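You operate a simulated robot arm through the tools that you are given. There is no shell and no other tool. Be economical: measure what you need, move in short steps, check, and stop when the job is done.

The job below is to be done with a simulated robot arm. You get a single attempt, and the scene is never put back.

## Task
Vacuum the dirt off the potting mat, then switch the shop vacuum off.
Fine: switch it on first; the wand ends upright in its holder.

It is judged by the outcome, as a careful person would: the job done as asked, and still so three seconds after it is handed in. It fails if anything else is knocked over, pushed out of place, dropped, spilled or broken.

## Robot
A 6-joint arm with a two-finger parallel gripper, fixed in place. Base frame: the origin is at the foot of the arm, x ahead of it, y to its left, z up; the work surface is at about z = 782. Units: mm, degrees, N and s.
With the tool pointing down near the work surface it reaches from about 360 to 820 mm from the base axis. Its first joint turns from -166.0 to 166.0 degrees. Payload 3.91 kg.
The TCP is the grasp point between the finger pads, 30 mm short of the fingertips. In the tool frame z runs along the fingers and y along their closing line. Largest opening 110 mm; finger width 20, thickness 10; the body of the gripper, 48 by 112 mm, starts 55 mm behind the TCP.
Orientation is that of the tool frame in the base frame, as a unit quaternion [w, x, y, z]. With the fingers straight down and closing along the base's y, the tool's x points along the base's -x, its y along +y and its z along -z.

## Interface
- The arm moves only by the tool move_arm. Its argument "commands" is a list of rows, each an object of numbers (a shift or turn left out is 0, a gripper value left out holds the last): "x", "y", "z": the shift along the base's x, y, z in mm; "ax", "ay", "az": the turn, a rotation vector about the base's x, y, z in degrees; "grip": the opening, from 0 (shut) to 1 (fully open). In form: [{"x": .., "y": .., "z": .., "ax": .., "ay": .., "az": .., "grip": ..}, ...]. A call has 1 to 8 rows; each row is the pose to reach, as a shift and turn from the pose commanded when the call began. Rows are played at 5 a second. More than 50 mm and 8.6 degrees between two rows, or a gripper value outside its range, and nothing of the call is played. Where a pose cannot be reached the arm comes as near as it can. A force on the tool above 40 N (or 10 N above the force at the start of the call, whichever is more), or a blocked arm, ends the call early, and 0.2 s more pass. The fingers move at their own pace (about 45 mm/s each) and stop on an object; they squeeze with about 23 N. The grip force told is the motor's: it shows also when the fingers shut on nothing. Time passes only in rows, and 0.2 s behind the last, so rows that repeat a pose let the fingers close. It gives the time, the measured TCP pose, the force on the tool (base axes), the opening and the grip force at its end, in the units of the frame above (readings bear some noise).
- Cameras (640 x 400 px; columns grow to the right, rows downward): "scene" is fixed at [220.2, -500, 1628.5]; the picture's right is [0.96, -0.28, 0.00], its down [-0.16, -0.55, -0.82] and it looks along [0.23, 0.79, -0.57] (base axes); focal length 322 px, centre (320, 200). "wrist" rides on the gripper at [-36, 0, -57] in the tool frame; the picture's right is [0.00, -1.00, 0.00], its down [0.97, 0.00, -0.24] and it looks along [0.24, 0.00, 0.97] (tool axes); focal length 218 px, centre (320, 200). There is no depth. A picture from a camera that has moved, and an enlarged one, comes with that camera's place and axes in the base frame and with its lens.
- capture(camera): a new picture of that camera. No time passes.
- move_column(by): slides the trunk up (or, below 0, down) by that many mm; the arm rides with it, the base frame stays. It gives what a move gives, with no picture.
- enlarge(camera, box): a new picture of the part [left, top, right, bottom] of that camera's present view, enlarged. No time passes.
- close_job(): hands the job in; it is judged then, once.

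Go step by step. Nothing tells you positions but the pictures and the camera data: compare them with the known pose of the tool, close in by small moves and look again before you grip or let go. The budget is 120 turns and 68 pictures, counting those below and the enlarged ones. Unless the task says otherwise, let go and move clear before handing in, and close with one line.

The tools are called after "Request:" as a command line: name --argument value ..., lists and objects as JSON in quotes. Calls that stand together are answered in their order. move_arm: Moves the arm, as the interface text tells. Its arguments: {"type":"object","properties":{"commands":{"type":"array","items":{"type":"object","properties":{"x":{"type":"number"},"y":{"type":"number"},"z":{"type":"number"},"ax":{"type":"number"},"ay":{"type":"number"},"az":{"type":"number"},"grip":{"type":"number"}}}}},"required":["commands"]} The other tools are called the same way: move_column (by) slides the trunk up or down; capture (camera) takes a picture; enlarge (camera, box) takes an enlarged picture of a part of a camera's view; close_job () hands the job in.

At the start:

```text
t: 0.0
tcp_pos: [454.1, 125.5, 1418.6]
tool_rot: [0.0, -0.001, 1.0, 0.0]
wrist_force: [-0.9, 0.2, 0.0]
opening: 110.1
grasp_force: 0.1
trunk travel left (down, up): [-550.0, 60.0]
```

scene: 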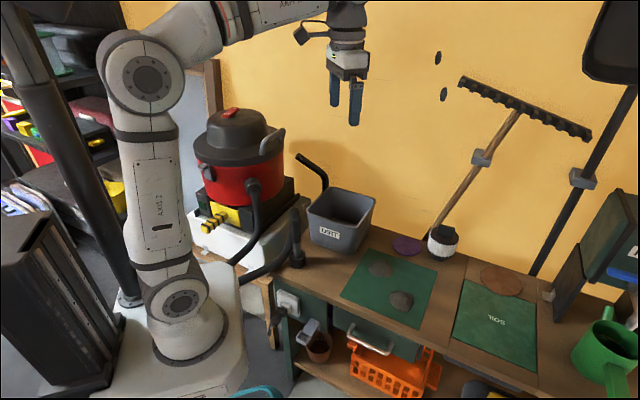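
wrist: 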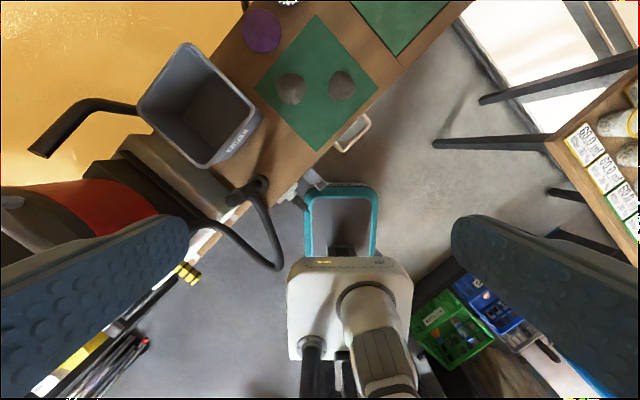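

I see a shop vacuum (red/black) left of a bench, a hose, a dirt-bearing green mat and a "DIRT" bin. I'll look closer at the vacuum, hose/wand and mat.

Request:
enlarge --camera "scene" --box '[180, 90, 340, 290]'

Request:
enlarge --camera "scene" --box '[260, 200, 460, 340]'

Request:
enlarge --camera "wrist" --box '[80, 0, 420, 280]'

```text
2.00 times, centred on (260, 190) of scene
camera zoom: at [220.2, -500.0, 1628.5], right [0.96, -0.28, 0.0], down [-0.16, -0.55, -0.82], along [0.23, 0.79, -0.57], focal length 643 px, centre (440, 220)
```

zoom: 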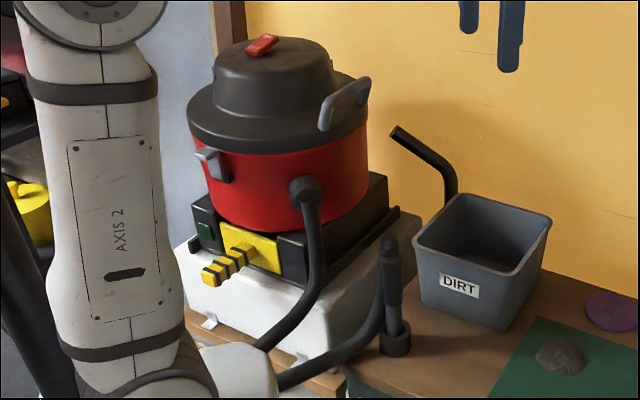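

```text
2.86 times, centred on (360, 270) of scene
camera zoom: at [220.2, -500.0, 1628.5], right [0.96, -0.28, 0.0], down [-0.16, -0.55, -0.82], along [0.23, 0.79, -0.57], focal length 919 px, centre (206, 0)
```

zoom: 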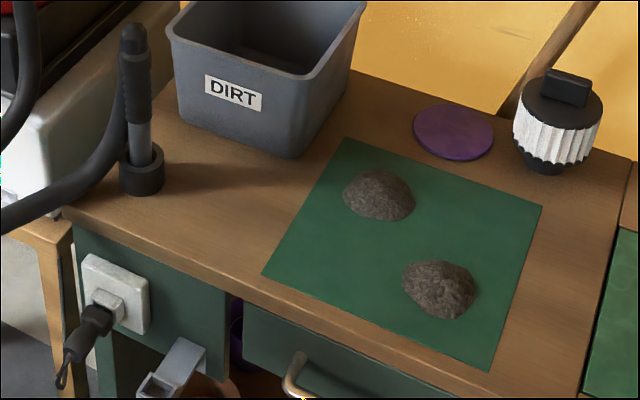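

```text
1.43 times, centred on (250, 140) of wrist
camera zoom: at [490.8, 125.2, 1475.8], right [0.0, -1.0, 0.0], down [-0.97, 0.0, 0.24], along [-0.24, 0.0, -0.97], focal length 312 px, centre (420, 286)
```

zoom: 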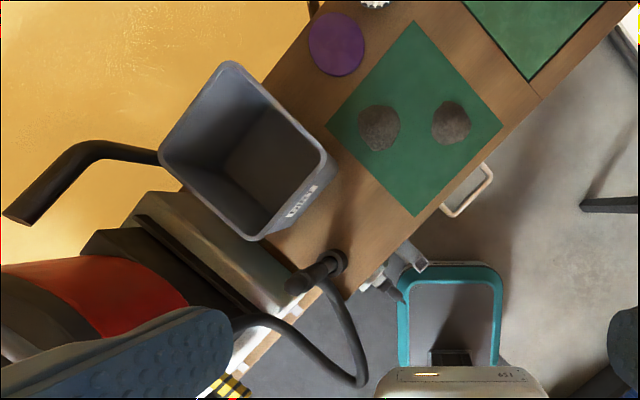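

The wand sits in its holder near (370,312), the two dirt piles are on the mat near (650,208) and (662,62), and the red switch is on top of the vacuum. I move toward the vacuum, staying high, to locate the switch.

Request:
move_arm --commands '[{"x": -19, "y": 38}, {"x": -38, "y": 76}, {"x": -57, "y": 114}, {"x": -76, "y": 152}, {"x": -95, "y": 190}, {"x": -114, "y": 228}, {"x": -133, "y": 266}, {"x": -150, "y": 300}]'

Request:
capture --camera "wrist"

Request:
capture --camera "scene"

```text
t: 1.8
tcp_pos: [303.8, 427.8, 1418.0]
tool_rot: [0.0, 0.0, 1.0, 0.0]
wrist_force: [-0.3, 0.3, -0.5]
opening: 110.0
grasp_force: 0.0
trunk travel left (down, up): [-550.0, 60.0]
```

```text
62 pictures are left
camera wrist: at [340.6, 427.4, 1475.5], right [0.0, -1.0, 0.0], down [-0.97, 0.0, 0.24], along [-0.24, 0.0, -0.97], focal length 218 px, centre (320, 200)
```

wrist: 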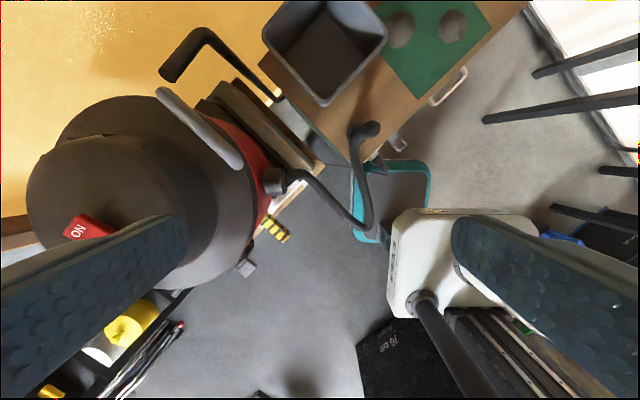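

```text
61 pictures are left
```

scene: 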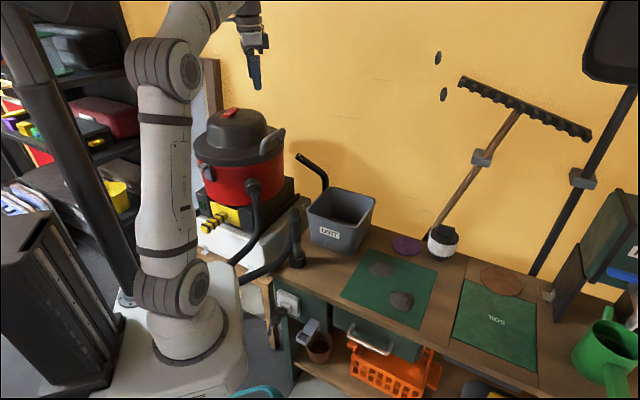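

The switch triangulates to about (233, 729, 1209). I move nearer and look at it from above.

Request:
move_arm --commands '[{"x": -10, "y": 40}, {"x": -20, "y": 80}, {"x": -30, "y": 120}, {"x": -40, "y": 160}, {"x": -50, "y": 200}, {"x": -60, "y": 240}]'

Request:
capture --camera "wrist"

Request:
enlarge --camera "scene" --box '[200, 80, 280, 130]'

```text
t: 3.2
tcp_pos: [240.4, 588.3, 1383.3]
tool_rot: [0.0, 0.0, 1.0, 0.002]
wrist_force: [0.2, -0.4, 0.0]
opening: 110.1
grasp_force: 0.0
out of reach, approached as far as the arm can: row 3, 4, 5, 6
trunk travel left (down, up): [-550.0, 60.0]
```

```text
60 pictures are left
camera wrist: at [275.8, 588.0, 1440.4], right [0.0, -1.0, 0.0], down [-0.97, 0.0, 0.24], along [-0.24, 0.0, -0.97], focal length 218 px, centre (320, 200)
```

wrist: 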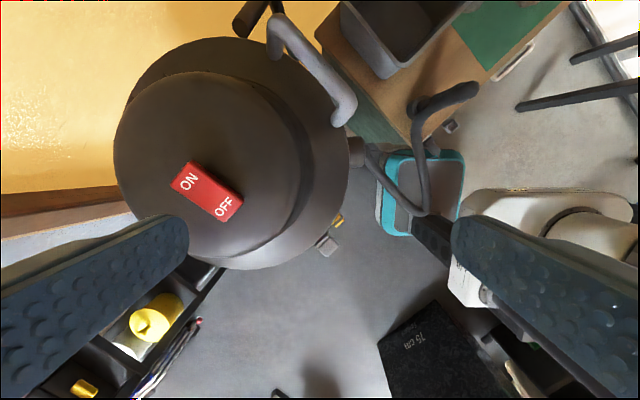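

```text
8.00 times, centred on (240, 105) of scene
camera zoom: at [220.2, -500.0, 1628.5], right [0.96, -0.28, 0.0], down [-0.16, -0.55, -0.82], along [0.23, 0.79, -0.57], focal length 2572 px, centre (960, 960)
```

zoom: 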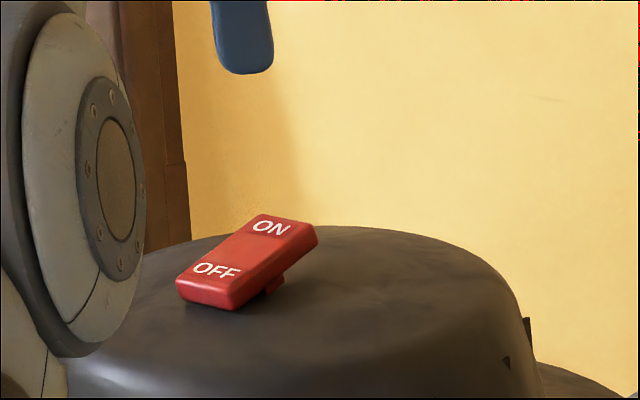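

The rocker is in OFF position: ON end at about (241,718,1227), OFF end at about (214,689,1219). I close the fingers and lower a bit, then test reach towards the ON end.

Request:
move_arm --commands '[{"z": -30, "grip": 0}, {"z": -60, "grip": 0}, {"y": 35, "z": -70}, {"y": 70, "z": -80}, {"y": 70, "z": -80}]'

```text
t: 4.4
tcp_pos: [237.4, 649.0, 1298.7]
tool_rot: [0.0, -0.001, 1.0, 0.0]
wrist_force: [0.4, 0.1, 0.0]
opening: 3.2
grasp_force: 0.0
out of reach, approached as far as the arm can: row 4, 5
trunk travel left (down, up): [-550.0, 60.0]
```

Reach is short here; raising the trunk will help.

Request:
move_column --by 60

Request:
move_arm --commands '[{"z": -30}, {"z": -60}, {"x": 1, "y": 20, "z": -66}, {"x": 2, "y": 40, "z": -72}, {"x": 4, "y": 66, "z": -80}]'

Request:
capture --camera "wrist"

```text
t: 5.4
tcp_pos: [237.4, 649.7, 1357.4]
tool_rot: [0.0, 0.0, 1.0, 0.0]
wrist_force: [1.3, -0.6, 0.2]
opening: 0.2
grasp_force: 22.9
trunk travel left (down, up): [-610.0, 0.0]
```

```text
t: 6.6
tcp_pos: [236.1, 695.1, 1268.7]
tool_rot: [0.0, 0.0, 1.0, 0.0]
wrist_force: [0.3, 0.0, -0.1]
opening: 0.0
grasp_force: 22.9
out of reach, approached as far as the arm can: row 5
trunk travel left (down, up): [-610.0, 0.0]
```

```text
58 pictures are left
camera wrist: at [272.2, 694.8, 1326.0], right [0.0, -1.0, 0.0], down [-0.97, 0.0, 0.24], along [-0.24, 0.0, -0.97], focal length 218 px, centre (320, 200)
```

wrist: 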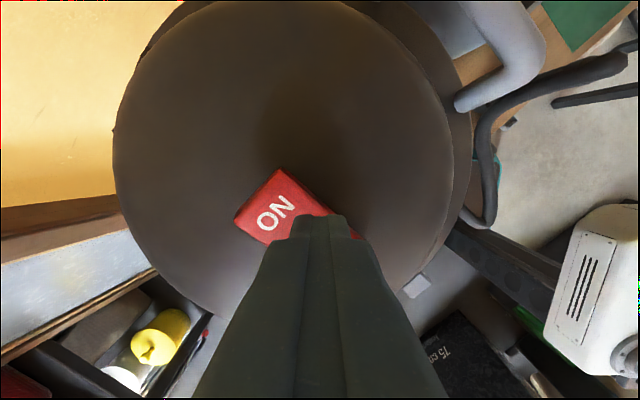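

The tip is just short of the ON label; I tilt the tool outward to gain reach.

Request:
move_arm --commands '[{"ax": 8, "z": 6}, {"ax": 16, "z": 6}]'

Request:
capture --camera "wrist"

```text
t: 7.2
tcp_pos: [237.2, 695.1, 1275.2]
tool_rot: [-0.001, 0.0, 0.99, 0.14]
wrist_force: [0.3, 0.8, 0.1]
opening: 0.0
grasp_force: 22.9
trunk travel left (down, up): [-610.0, 0.0]
```

```text
57 pictures are left
camera wrist: at [273.7, 678.2, 1330.2], right [0.0, -0.96, -0.28], down [-0.97, -0.07, 0.23], along [-0.24, 0.27, -0.93], focal length 218 px, centre (320, 200)
```

wrist: 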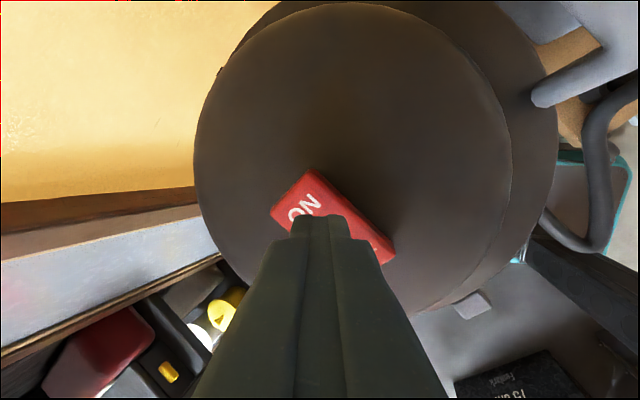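

Request:
move_arm --commands '[{"x": 6, "y": 19}, {"x": 6, "y": 19, "z": -8}, {"x": 6, "y": 19, "z": -15}, {"x": 6, "y": 19, "z": -22}, {"x": 6, "y": 19, "z": -28}]'

Request:
enlarge --camera "scene" --box '[200, 80, 280, 130]'

```text
t: 8.5
tcp_pos: [243.6, 715.1, 1257.0]
tool_rot: [0.003, 0.0, 0.989, 0.148]
wrist_force: [2.0, -3.3, 7.9]
opening: 0.1
grasp_force: 23.0
trunk travel left (down, up): [-610.0, 0.0]
stopped in row 5: the force on the tool passed its limit (the readings are from after the stop); the commanded pose is now the measured one
```

```text
8.00 times, centred on (240, 105) of scene
camera zoom: at [220.2, -500.0, 1628.5], right [0.96, -0.28, 0.0], down [-0.16, -0.55, -0.82], along [0.23, 0.79, -0.57], focal length 2572 px, centre (960, 960)
```

zoom: 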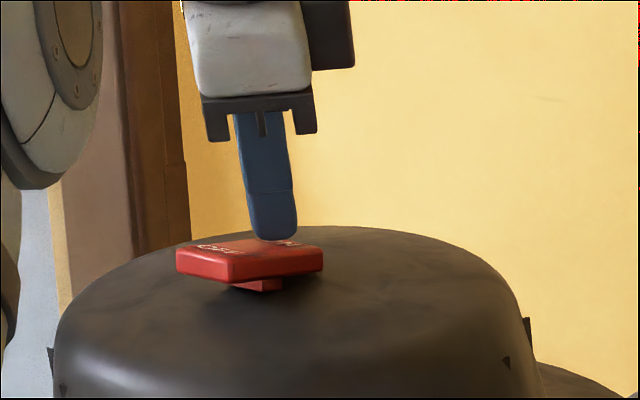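

The rocker moved. I back off to check whether it has latched ON.

Request:
move_arm --commands '[{"z": 20, "y": -4}, {"y": -45, "z": 50}]'

Request:
enlarge --camera "scene" --box '[200, 80, 280, 130]'

Request:
capture --camera "wrist"

```text
refused: row 2 steps farther than a row can; nothing moved
```

```text
8.00 times, centred on (240, 105) of scene
camera zoom: at [220.2, -500.0, 1628.5], right [0.96, -0.28, 0.0], down [-0.16, -0.55, -0.82], along [0.23, 0.79, -0.57], focal length 2572 px, centre (960, 960)
```

zoom: 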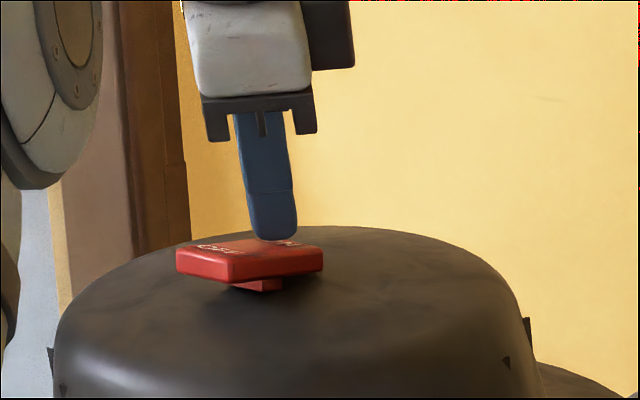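

```text
54 pictures are left
camera wrist: at [280.0, 697.5, 1311.7], right [0.0, -0.96, -0.29], down [-0.97, -0.07, 0.22], along [-0.23, 0.29, -0.93], focal length 218 px, centre (320, 200)
```

wrist: 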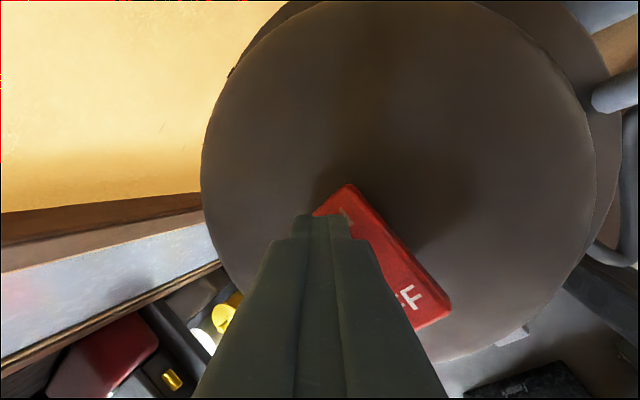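

Request:
move_arm --commands '[{"z": 20}, {"y": -20, "z": 45}, {"y": -45, "z": 70}]'

Request:
enlarge --camera "scene" --box '[200, 80, 280, 130]'

```text
t: 9.3
tcp_pos: [244.1, 671.8, 1325.8]
tool_rot: [0.002, 0.001, 0.989, 0.148]
wrist_force: [0.3, -0.7, 0.0]
opening: 0.0
grasp_force: 23.1
trunk travel left (down, up): [-610.0, 0.0]
```

```text
8.00 times, centred on (240, 105) of scene
camera zoom: at [220.2, -500.0, 1628.5], right [0.96, -0.28, 0.0], down [-0.16, -0.55, -0.82], along [0.23, 0.79, -0.57], focal length 2572 px, centre (960, 960)
```

zoom: 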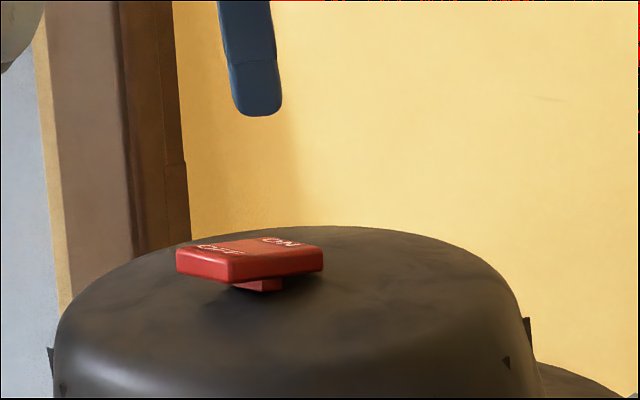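

The rocker has stayed over to the ON side. Now I go towards the wand holder, straightening the tool.

Request:
move_arm --commands '[{"x": 10, "y": -40, "ax": -6}, {"x": 20, "y": -85, "ax": -12}, {"x": 30, "y": -130, "ax": -17}, {"x": 40, "y": -175, "ax": -17}, {"x": 50, "y": -220, "ax": -17, "grip": 1}, {"x": 60, "y": -265, "ax": -17}, {"x": 70, "y": -310, "ax": -17}, {"x": 80, "y": -350, "ax": -17}]'

Request:
capture --camera "wrist"

Request:
enlarge --camera "scene" --box '[250, 190, 330, 290]'

```text
t: 11.1
tcp_pos: [323.3, 321.2, 1327.4]
tool_rot: [0.003, 0.001, 1.0, 0.0]
wrist_force: [0.5, 0.1, -0.6]
opening: 86.6
grasp_force: 0.1
trunk travel left (down, up): [-610.0, 0.0]
```

```text
52 pictures are left
camera wrist: at [360.0, 320.5, 1383.9], right [0.0, -1.0, 0.0], down [-0.97, 0.0, 0.24], along [-0.24, 0.0, -0.97], focal length 218 px, centre (320, 200)
```

wrist: 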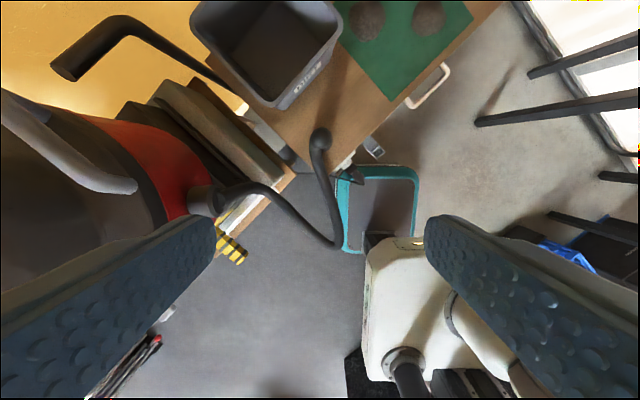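

```text
4.00 times, centred on (290, 240) of scene
camera zoom: at [220.2, -500.0, 1628.5], right [0.96, -0.28, 0.0], down [-0.16, -0.55, -0.82], along [0.23, 0.79, -0.57], focal length 1286 px, centre (440, 40)
```

zoom: 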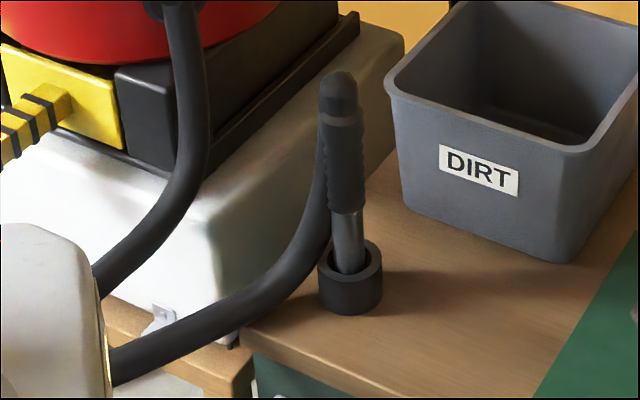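

The wand stands at about (374,315), its top near z=1030, ribbed grip from 882 to 1000, hose leaving from the top towards -x. I descend above it with open fingers and look.

Request:
move_arm --commands '[{"x": 17, "y": -2, "z": -45, "grip": 1}, {"x": 34, "y": -4, "z": -90}, {"x": 50, "y": -6, "z": -135}, {"x": 50, "y": -6, "z": -180}, {"x": 50, "y": -6, "z": -220}, {"x": 50, "y": -6, "z": -250}]'

Request:
capture --camera "wrist"

Request:
enlarge --camera "scene" --box '[250, 170, 350, 290]'

```text
t: 12.5
tcp_pos: [376.0, 316.4, 1073.6]
tool_rot: [0.001, 0.0, 1.0, 0.0]
wrist_force: [-0.3, -0.4, -0.5]
opening: 110.1
grasp_force: 0.1
trunk travel left (down, up): [-610.0, 0.0]
```

```text
50 pictures are left
camera wrist: at [411.8, 315.4, 1130.3], right [0.0, -1.0, 0.0], down [-0.97, 0.0, 0.24], along [-0.24, 0.0, -0.97], focal length 218 px, centre (320, 200)
```

wrist: 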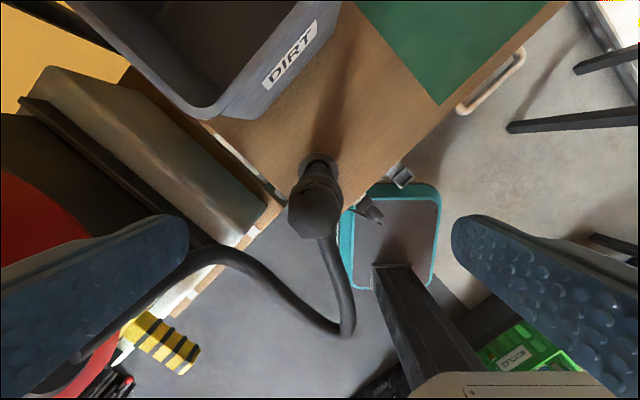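

```text
3.33 times, centred on (300, 230) of scene
camera zoom: at [220.2, -500.0, 1628.5], right [0.96, -0.28, 0.0], down [-0.16, -0.55, -0.82], along [0.23, 0.79, -0.57], focal length 1072 px, centre (387, 100)
```

zoom: 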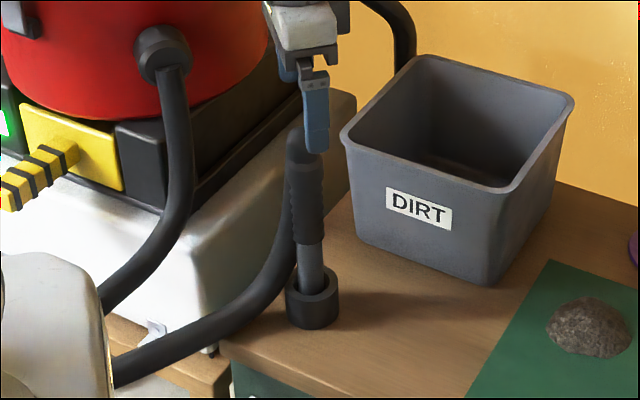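

The vacuum's green light is now lit, so it's running. The wand axis is near (383,317); I shift 7 mm and descend around the grip.

Request:
move_arm --commands '[{"x": 7, "y": 1}, {"x": 7, "y": 1, "z": -25}, {"x": 7, "y": 1, "z": -50}, {"x": 7, "y": 1, "z": -75}, {"x": 7, "y": 1, "z": -84}]'

Request:
capture --camera "wrist"

Request:
enlarge --camera "scene" --box '[250, 170, 350, 290]'

```text
t: 13.7
tcp_pos: [381.0, 317.8, 990.8]
tool_rot: [0.001, -0.001, 1.0, -0.001]
wrist_force: [-0.4, -0.2, -0.4]
opening: 110.0
grasp_force: 0.1
trunk travel left (down, up): [-610.0, 0.0]
```

```text
48 pictures are left
camera wrist: at [417.2, 316.4, 1048.0], right [0.0, -1.0, 0.0], down [-0.97, 0.0, 0.24], along [-0.24, 0.0, -0.97], focal length 218 px, centre (320, 200)
```

wrist: 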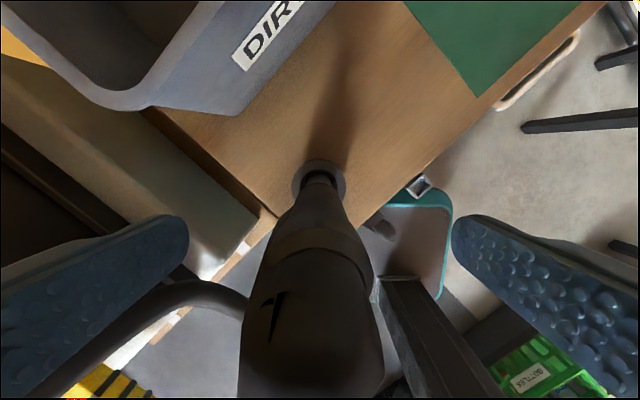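

```text
3.33 times, centred on (300, 230) of scene
camera zoom: at [220.2, -500.0, 1628.5], right [0.96, -0.28, 0.0], down [-0.16, -0.55, -0.82], along [0.23, 0.79, -0.57], focal length 1072 px, centre (387, 100)
```

zoom: 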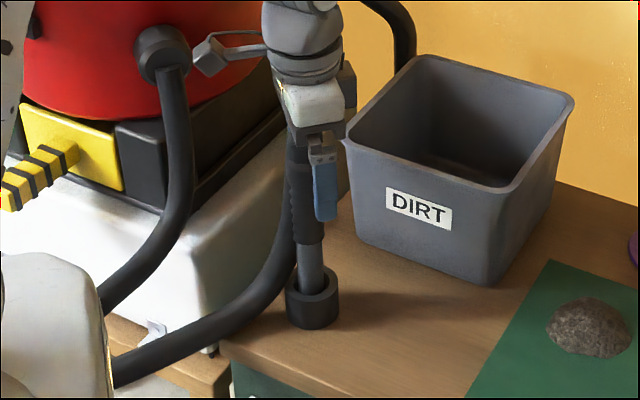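

The wand is centred between the fingers. I close on it.

Request:
move_arm --commands '[{"x": 3, "grip": 0.5}, {"x": 3, "grip": 0.1}, {"x": 3, "grip": 0.1}, {"x": 3, "grip": 0.1}, {"x": 3, "grip": 0.1}, {"x": 3, "grip": 0.1}]'

Request:
capture --camera "wrist"

```text
t: 15.1
tcp_pos: [384.0, 316.8, 991.2]
tool_rot: [0.003, 0.0, 1.0, -0.001]
wrist_force: [-0.3, 0.0, -0.8]
opening: 33.3
grasp_force: 23.4
trunk travel left (down, up): [-610.0, 0.0]
```

```text
46 pictures are left
camera wrist: at [420.7, 316.6, 1048.1], right [0.0, -1.0, 0.0], down [-0.97, 0.0, 0.24], along [-0.24, 0.0, -0.97], focal length 218 px, centre (320, 200)
```

wrist: 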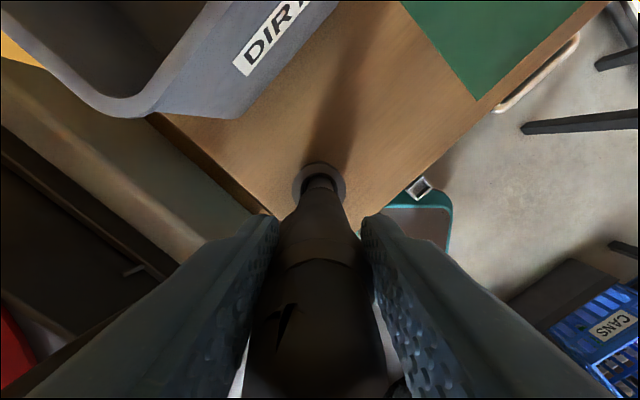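

Firm grip at 33 mm. I lift straight up 70 mm.

Request:
move_arm --commands '[{"z": 15, "grip": 0.1}, {"z": 30}, {"z": 45}, {"z": 60}, {"z": 70}]'

Request:
enlarge --camera "scene" --box '[230, 160, 350, 290]'

```text
t: 16.3
tcp_pos: [382.4, 318.0, 1062.1]
tool_rot: [0.002, 0.0, 1.0, -0.001]
wrist_force: [-0.7, -0.1, -1.4]
opening: 33.3
grasp_force: 22.9
trunk travel left (down, up): [-610.0, 0.0]
```

```text
3.08 times, centred on (290, 225) of scene
camera zoom: at [220.2, -500.0, 1628.5], right [0.96, -0.28, 0.0], down [-0.16, -0.55, -0.82], along [0.23, 0.79, -0.57], focal length 989 px, centre (412, 123)
```

zoom: 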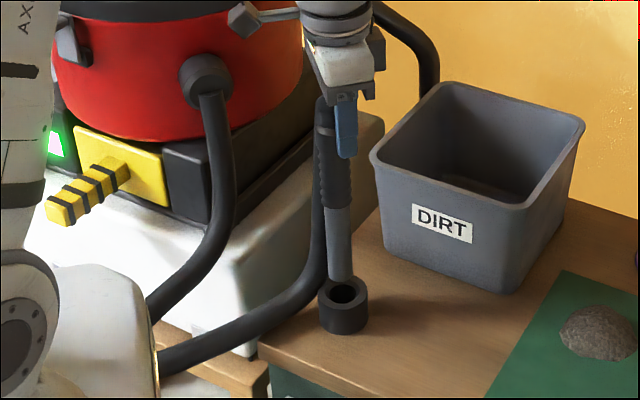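

The wand is out of the ring. I lift more and carry it toward the mat, clear of the bin.

Request:
move_arm --commands '[{"z": 25, "grip": 0.1}, {"z": 50}, {"x": 30, "y": -26, "z": 50}, {"x": 60, "y": -53, "z": 50}, {"x": 90, "y": -79, "z": 50}, {"x": 120, "y": -106, "z": 50}, {"x": 150, "y": -132, "z": 50}, {"x": 180, "y": -158, "z": 50}]'

Request:
capture --camera "scene"

Request:
capture --camera "wrist"

```text
t: 18.1
tcp_pos: [564.1, 157.3, 1111.0]
tool_rot: [0.001, -0.001, 1.0, -0.001]
wrist_force: [0.6, 0.5, -1.7]
opening: 33.1
grasp_force: 22.7
trunk travel left (down, up): [-610.0, 0.0]
```

```text
44 pictures are left
```

scene: 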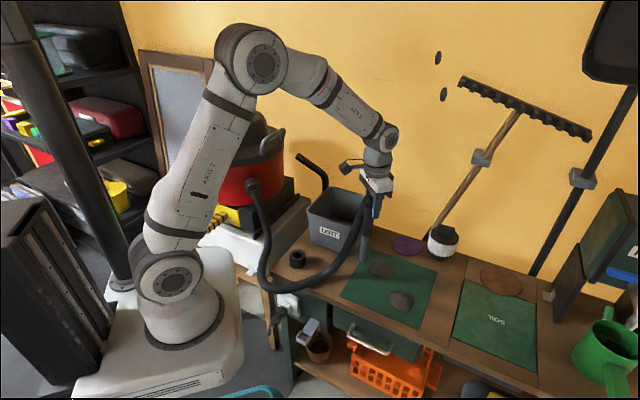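

```text
43 pictures are left
camera wrist: at [601.2, 156.9, 1168.0], right [0.0, -1.0, 0.0], down [-0.97, 0.0, 0.24], along [-0.24, 0.0, -0.97], focal length 218 px, centre (320, 200)
```

wrist: 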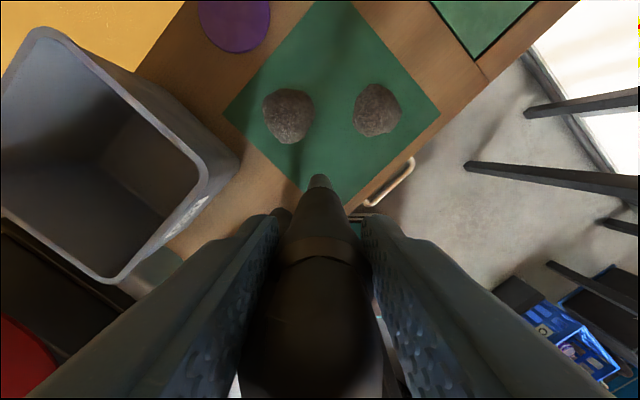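

Wand is held steadily, tip about 225 mm below the TCP (to verify). Piles are at (647,209) and (658,65). I move over the right pile and lower partway, then check the tip height.

Request:
move_arm --commands '[{"x": 30, "y": -30, "grip": 0.1}, {"x": 60, "y": -60, "z": -10}, {"x": 92, "y": -92, "z": -25}, {"x": 92, "y": -92, "z": -45}, {"x": 92, "y": -92, "z": -60}]'

Request:
enlarge --camera "scene" --box '[330, 180, 450, 340]'

Request:
capture --camera "wrist"

```text
t: 19.3
tcp_pos: [657.6, 66.2, 1049.7]
tool_rot: [0.002, 0.0, 1.0, -0.001]
wrist_force: [-0.8, -0.1, -1.8]
opening: 33.0
grasp_force: 23.2
trunk travel left (down, up): [-610.0, 0.0]
```

```text
2.50 times, centred on (390, 260) of scene
camera zoom: at [220.2, -500.0, 1628.5], right [0.96, -0.28, 0.0], down [-0.16, -0.55, -0.82], along [0.23, 0.79, -0.57], focal length 804 px, centre (145, 50)
```

zoom: 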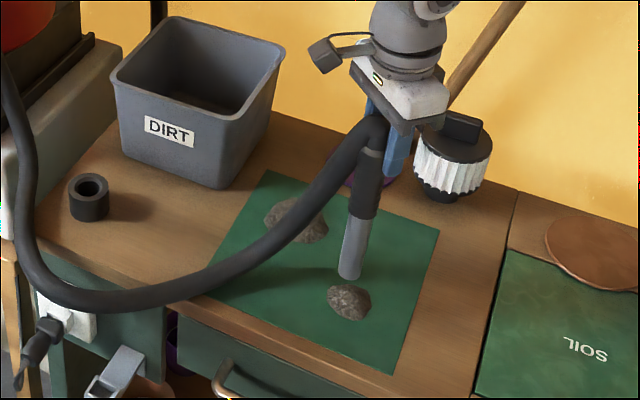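

```text
41 pictures are left
camera wrist: at [693.7, 65.2, 1107.6], right [0.0, -1.0, 0.0], down [-0.97, 0.0, 0.24], along [-0.24, 0.0, -0.97], focal length 218 px, centre (320, 200)
```

wrist: 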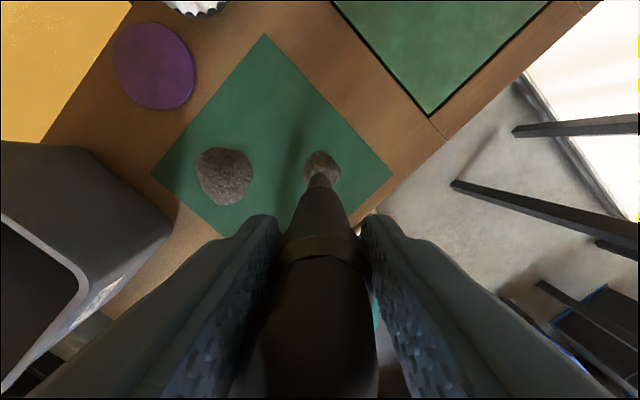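

The pile is already shrinking as the nozzle approaches. I lower further over it and dwell.

Request:
move_arm --commands '[{"z": -12, "grip": 0.1}, {"z": -22}, {"x": 10, "z": -25}, {"y": 10, "z": -25}, {"x": -10, "z": -25}, {"y": -10, "z": -25}, {"z": -28}, {"z": -28}]'

Request:
enlarge --camera "scene" --box '[330, 180, 450, 340]'

```text
t: 21.1
tcp_pos: [656.0, 65.1, 1022.9]
tool_rot: [0.002, 0.0, 1.0, -0.001]
wrist_force: [0.3, -0.8, -1.9]
opening: 33.2
grasp_force: 23.3
trunk travel left (down, up): [-610.0, 0.0]
```

```text
2.50 times, centred on (390, 260) of scene
camera zoom: at [220.2, -500.0, 1628.5], right [0.96, -0.28, 0.0], down [-0.16, -0.55, -0.82], along [0.23, 0.79, -0.57], focal length 804 px, centre (145, 50)
```

zoom: 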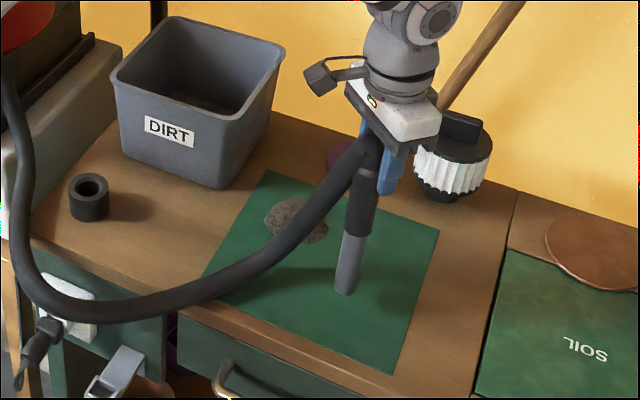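

The right pile appears gone. Now the left pile at (647,209).

Request:
move_arm --commands '[{"z": 20, "y": 30, "grip": 0.1}, {"z": 30, "y": 70, "x": -4}, {"z": 30, "y": 110, "x": -7}, {"z": 30, "y": 144, "x": -9}, {"z": 15, "y": 144, "x": -9}]'

Request:
capture --camera "scene"

Request:
capture --camera "wrist"

```text
t: 22.3
tcp_pos: [647.4, 210.6, 1036.6]
tool_rot: [0.001, 0.001, 1.0, -0.001]
wrist_force: [-0.1, 0.5, -0.4]
opening: 33.4
grasp_force: 22.9
trunk travel left (down, up): [-610.0, 0.0]
```

```text
39 pictures are left
```

scene: 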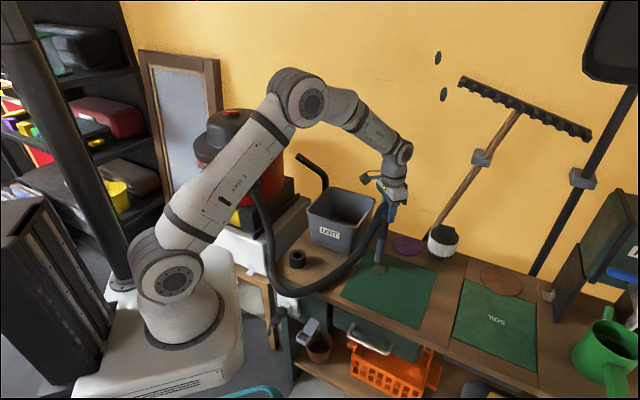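

```text
38 pictures are left
camera wrist: at [683.9, 209.3, 1093.2], right [0.0, -1.0, 0.0], down [-0.97, 0.0, 0.24], along [-0.24, 0.0, -0.97], focal length 218 px, centre (320, 200)
```

wrist: 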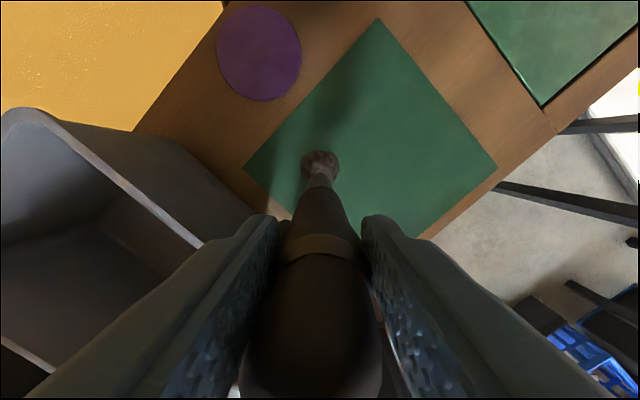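

Request:
move_arm --commands '[{"z": -6, "grip": 0.1}, {"z": -12}, {"x": 10, "z": -14}, {"y": 10, "z": -14}, {"x": -10, "z": -14}, {"y": -10, "z": -14}, {"z": -16}, {"z": -16}]'

Request:
enlarge --camera "scene" --box '[330, 180, 450, 340]'

Request:
capture --camera "wrist"

```text
t: 24.1
tcp_pos: [648.4, 209.1, 1019.7]
tool_rot: [0.001, 0.001, 1.0, 0.0]
wrist_force: [1.1, 0.4, -1.4]
opening: 33.0
grasp_force: 22.8
trunk travel left (down, up): [-610.0, 0.0]
```

```text
2.50 times, centred on (390, 260) of scene
camera zoom: at [220.2, -500.0, 1628.5], right [0.96, -0.28, 0.0], down [-0.16, -0.55, -0.82], along [0.23, 0.79, -0.57], focal length 804 px, centre (145, 50)
```

zoom: 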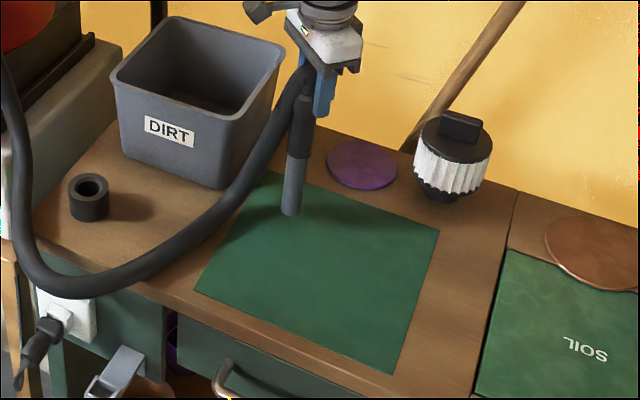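

```text
36 pictures are left
camera wrist: at [684.4, 209.3, 1078.0], right [0.0, -1.0, 0.0], down [-0.97, 0.0, 0.24], along [-0.24, 0.0, -0.97], focal length 218 px, centre (320, 200)
```

wrist: 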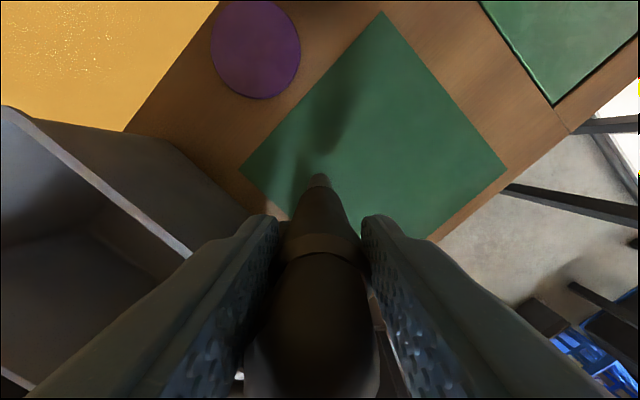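

The mat looks clean. I raise the wand and go back via the same waypoint, then check the mat.

Request:
move_arm --commands '[{"y": -10, "z": 40, "grip": 0.1}, {"x": -10, "y": -20, "z": 80}, {"x": -30, "y": -40, "z": 92}, {"x": -60, "y": -52, "z": 92}, {"x": -84, "y": -52, "z": 92}]'

Request:
enlarge --camera "scene" --box '[250, 180, 450, 340]'

```text
t: 25.3
tcp_pos: [562.1, 156.4, 1113.1]
tool_rot: [0.003, 0.0, 1.0, -0.001]
wrist_force: [0.4, 0.4, -1.2]
opening: 33.3
grasp_force: 23.0
trunk travel left (down, up): [-610.0, 0.0]
```

```text
2.50 times, centred on (350, 260) of scene
camera zoom: at [220.2, -500.0, 1628.5], right [0.96, -0.28, 0.0], down [-0.16, -0.55, -0.82], along [0.23, 0.79, -0.57], focal length 804 px, centre (245, 50)
```

zoom: 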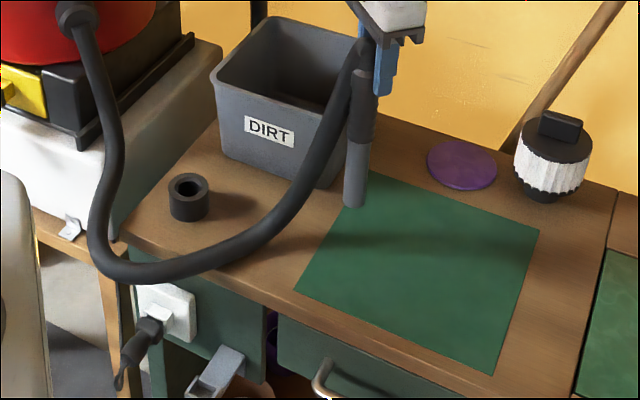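

The mat is clean, and nothing else moved. Summed commanded shifts from the grasp pose are (+179,-158,+123), so I go back over the holder exactly, still high.

Request:
move_arm --commands '[{"x": -30, "y": 26, "grip": 0.1}, {"x": -60, "y": 53}, {"x": -90, "y": 79}, {"x": -120, "y": 106}, {"x": -150, "y": 132}, {"x": -179, "y": 158}, {"x": -179, "y": 158, "z": -25}, {"x": -179, "y": 158, "z": -45}]'

Request:
enlarge --camera "scene" --box '[250, 180, 350, 290]'

Request:
capture --camera "wrist"

```text
t: 27.1
tcp_pos: [384.1, 315.8, 1070.3]
tool_rot: [0.002, 0.0, 1.0, -0.001]
wrist_force: [0.0, -0.8, -0.5]
opening: 33.2
grasp_force: 23.0
trunk travel left (down, up): [-610.0, 0.0]
```

```text
3.64 times, centred on (300, 235) of scene
camera zoom: at [220.2, -500.0, 1628.5], right [0.96, -0.28, 0.0], down [-0.16, -0.55, -0.82], along [0.23, 0.79, -0.57], focal length 1169 px, centre (393, 73)
```

zoom: 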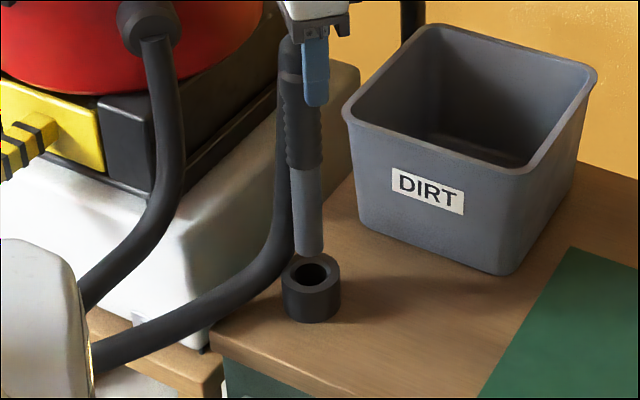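

```text
33 pictures are left
camera wrist: at [420.2, 315.5, 1126.9], right [0.0, -1.0, 0.0], down [-0.97, 0.0, 0.24], along [-0.24, 0.0, -0.97], focal length 218 px, centre (320, 200)
```

wrist: 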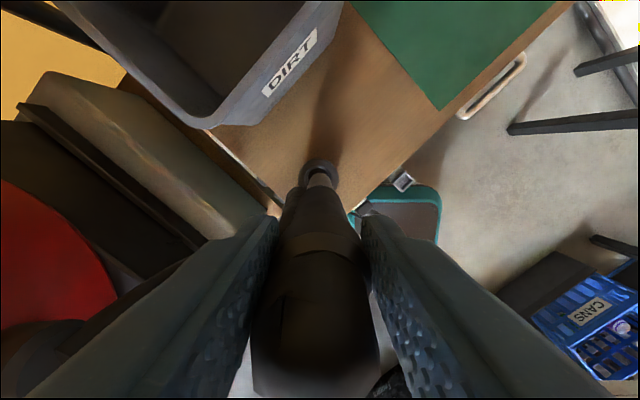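

The wand is aligned above the hole; I lower it slowly by the remaining 78 mm.

Request:
move_arm --commands '[{"z": -12, "grip": 0.1}, {"z": -24}, {"z": -36}, {"z": -48}, {"z": -60}, {"z": -70}, {"z": -76}]'

Request:
enlarge --camera "scene" --box '[250, 180, 350, 290]'

```text
t: 28.7
tcp_pos: [383.1, 315.6, 995.1]
tool_rot: [0.003, 0.0, 1.0, 0.001]
wrist_force: [0.6, -0.8, 12.2]
opening: 33.2
grasp_force: 23.2
trunk travel left (down, up): [-610.0, 0.0]
```

```text
3.64 times, centred on (300, 235) of scene
camera zoom: at [220.2, -500.0, 1628.5], right [0.96, -0.28, 0.0], down [-0.16, -0.55, -0.82], along [0.23, 0.79, -0.57], focal length 1169 px, centre (393, 73)
```

zoom: 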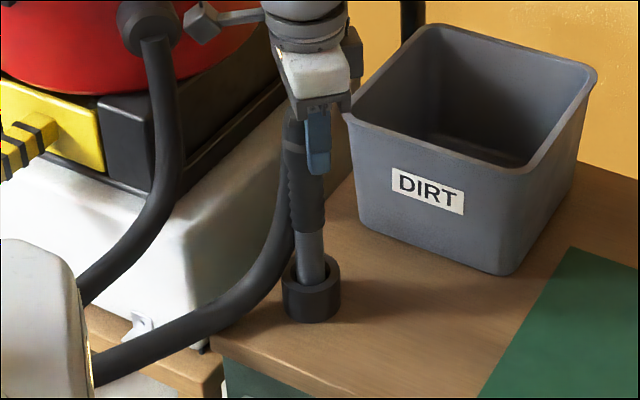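

The wand is seated in its holder (12 N contact at the bottom). I release and rise straight up.

Request:
move_arm --commands '[{"z": 1, "grip": 0.4}, {"z": 1, "grip": 0.6}, {"z": 1, "grip": 1}, {"z": 1}, {"z": 1}, {"z": 1}, {"z": 1}]'

Request:
enlarge --camera "scene" --box '[250, 180, 350, 290]'

Request:
capture --camera "wrist"

```text
t: 30.3
tcp_pos: [384.0, 315.2, 994.8]
tool_rot: [0.002, 0.0, 1.0, 0.0]
wrist_force: [0.1, -0.1, 0.8]
opening: 109.9
grasp_force: 0.0
trunk travel left (down, up): [-610.0, 0.0]
```

```text
3.64 times, centred on (300, 235) of scene
camera zoom: at [220.2, -500.0, 1628.5], right [0.96, -0.28, 0.0], down [-0.16, -0.55, -0.82], along [0.23, 0.79, -0.57], focal length 1169 px, centre (393, 73)
```

zoom: 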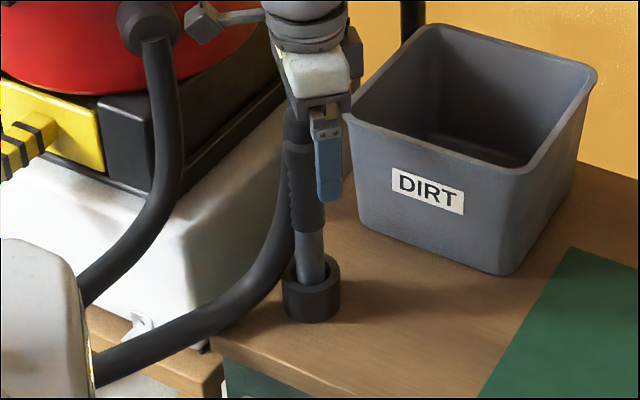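

```text
30 pictures are left
camera wrist: at [419.7, 315.3, 1051.5], right [0.0, -1.0, 0.0], down [-0.97, 0.0, 0.24], along [-0.24, 0.0, -0.97], focal length 218 px, centre (320, 200)
```

wrist: 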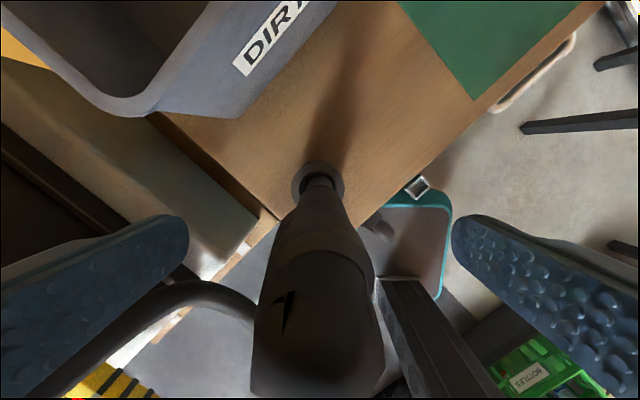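

The wand stands free in its holder. I rise clear.

Request:
move_arm --commands '[{"z": 30, "grip": 1}, {"z": 70}, {"z": 115}, {"z": 160}, {"z": 205}, {"z": 250}, {"z": 290}, {"z": 335}]'

Request:
capture --camera "scene"

```text
t: 32.1
tcp_pos: [382.0, 317.3, 1330.0]
tool_rot: [0.002, 0.0, 1.0, -0.001]
wrist_force: [-0.4, -0.1, 0.6]
opening: 110.2
grasp_force: 0.0
trunk travel left (down, up): [-610.0, 0.0]
```

```text
29 pictures are left
```

scene: 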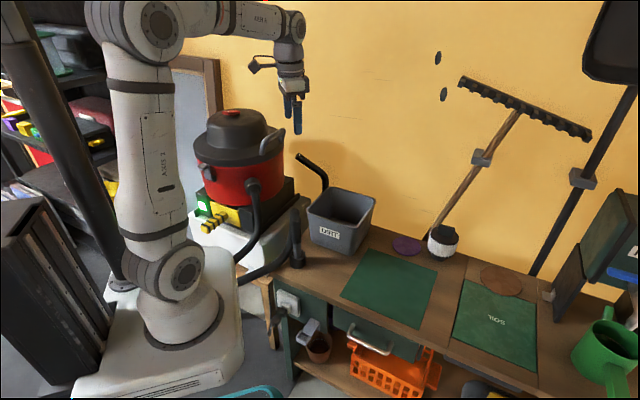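

Everything stands in place. Now back to the switch with closed fingers, to press the OFF end at about (213,688).

Request:
move_arm --commands '[{"x": -20, "y": 45, "grip": 0}, {"x": -40, "y": 90}, {"x": -60, "y": 135}, {"x": -80, "y": 180}, {"x": -100, "y": 225}, {"x": -120, "y": 270}, {"x": -140, "y": 310, "z": -10}, {"x": -160, "y": 340, "z": -30}]'

Request:
move_arm --commands '[{"x": -5, "y": 15, "z": -20}, {"x": -9, "y": 30, "z": -35}]'

Request:
capture --camera "wrist"

Request:
enlarge --camera "scene" --box '[200, 80, 280, 130]'

```text
t: 33.9
tcp_pos: [226.6, 657.5, 1299.4]
tool_rot: [0.002, 0.0, 1.0, 0.0]
wrist_force: [0.3, -0.3, 0.1]
opening: 0.0
grasp_force: 23.4
trunk travel left (down, up): [-610.0, 0.0]
```

```text
t: 34.5
tcp_pos: [217.0, 684.6, 1264.8]
tool_rot: [0.003, 0.001, 1.0, 0.0]
wrist_force: [0.8, 0.3, 0.1]
opening: 0.0
grasp_force: 23.2
trunk travel left (down, up): [-610.0, 0.0]
```

```text
28 pictures are left
camera wrist: at [253.0, 684.6, 1321.3], right [0.0, -1.0, 0.0], down [-0.97, 0.0, 0.24], along [-0.24, 0.0, -0.97], focal length 218 px, centre (320, 200)
```

wrist: 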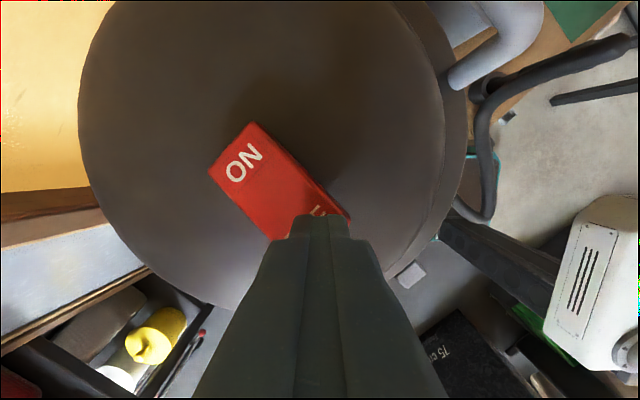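

```text
8.00 times, centred on (240, 105) of scene
camera zoom: at [220.2, -500.0, 1628.5], right [0.96, -0.28, 0.0], down [-0.16, -0.55, -0.82], along [0.23, 0.79, -0.57], focal length 2572 px, centre (960, 960)
```

zoom: 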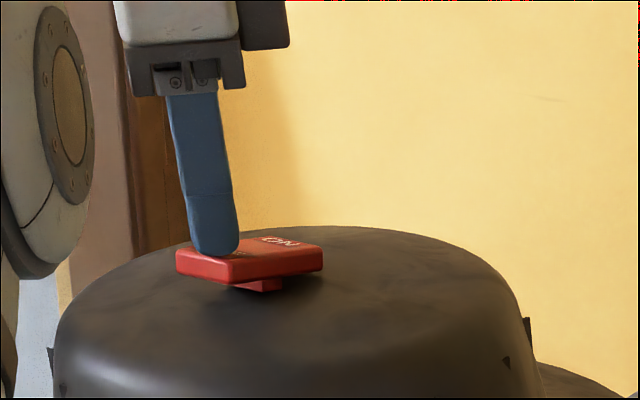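

The tip is directly over the OFF end; I press down in small steps.

Request:
move_arm --commands '[{"x": -2, "y": -1, "z": -7}, {"x": -2, "y": -1, "z": -13}, {"x": -2, "y": -1, "z": -19}, {"x": -2, "y": -1, "z": -25}]'

Request:
move_arm --commands '[{"z": 30}, {"z": 60}]'

Request:
enlarge --camera "scene" --box '[200, 80, 280, 130]'

Request:
enlarge --camera "scene" --box '[180, 160, 320, 270]'

```text
t: 35.3
tcp_pos: [212.8, 684.0, 1254.7]
tool_rot: [0.004, 0.001, 1.0, 0.008]
wrist_force: [-1.7, -6.5, 11.0]
opening: 0.0
grasp_force: 23.0
trunk travel left (down, up): [-610.0, 0.0]
stopped in row 4: the force on the tool passed its limit (the readings are from after the stop); the commanded pose is now the measured one
```

```text
t: 35.9
tcp_pos: [212.3, 684.1, 1308.7]
tool_rot: [0.004, 0.0, 1.0, 0.007]
wrist_force: [-0.7, -0.8, 1.0]
opening: 0.0
grasp_force: 22.4
out of reach, approached as far as the arm can: row 2
trunk travel left (down, up): [-610.0, 0.0]
```

```text
8.00 times, centred on (240, 105) of scene
camera zoom: at [220.2, -500.0, 1628.5], right [0.96, -0.28, 0.0], down [-0.16, -0.55, -0.82], along [0.23, 0.79, -0.57], focal length 2572 px, centre (960, 960)
```

zoom: 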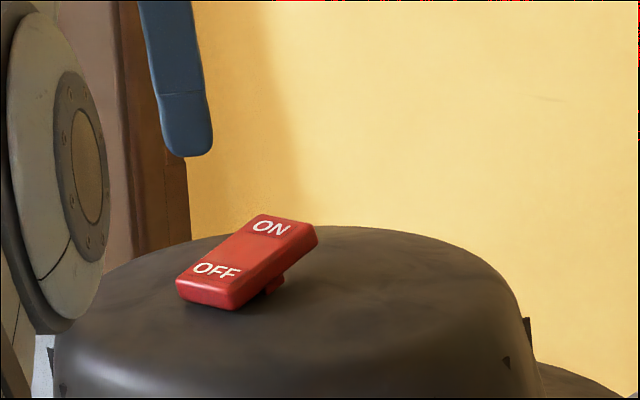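

```text
3.64 times, centred on (250, 215) of scene
camera zoom: at [220.2, -500.0, 1628.5], right [0.96, -0.28, 0.0], down [-0.16, -0.55, -0.82], along [0.23, 0.79, -0.57], focal length 1169 px, centre (574, 146)
```

zoom: 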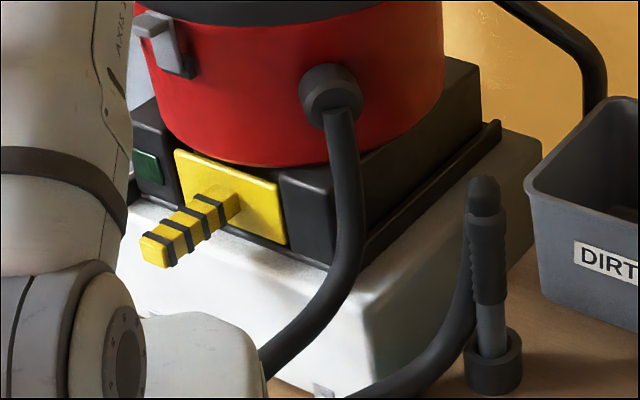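

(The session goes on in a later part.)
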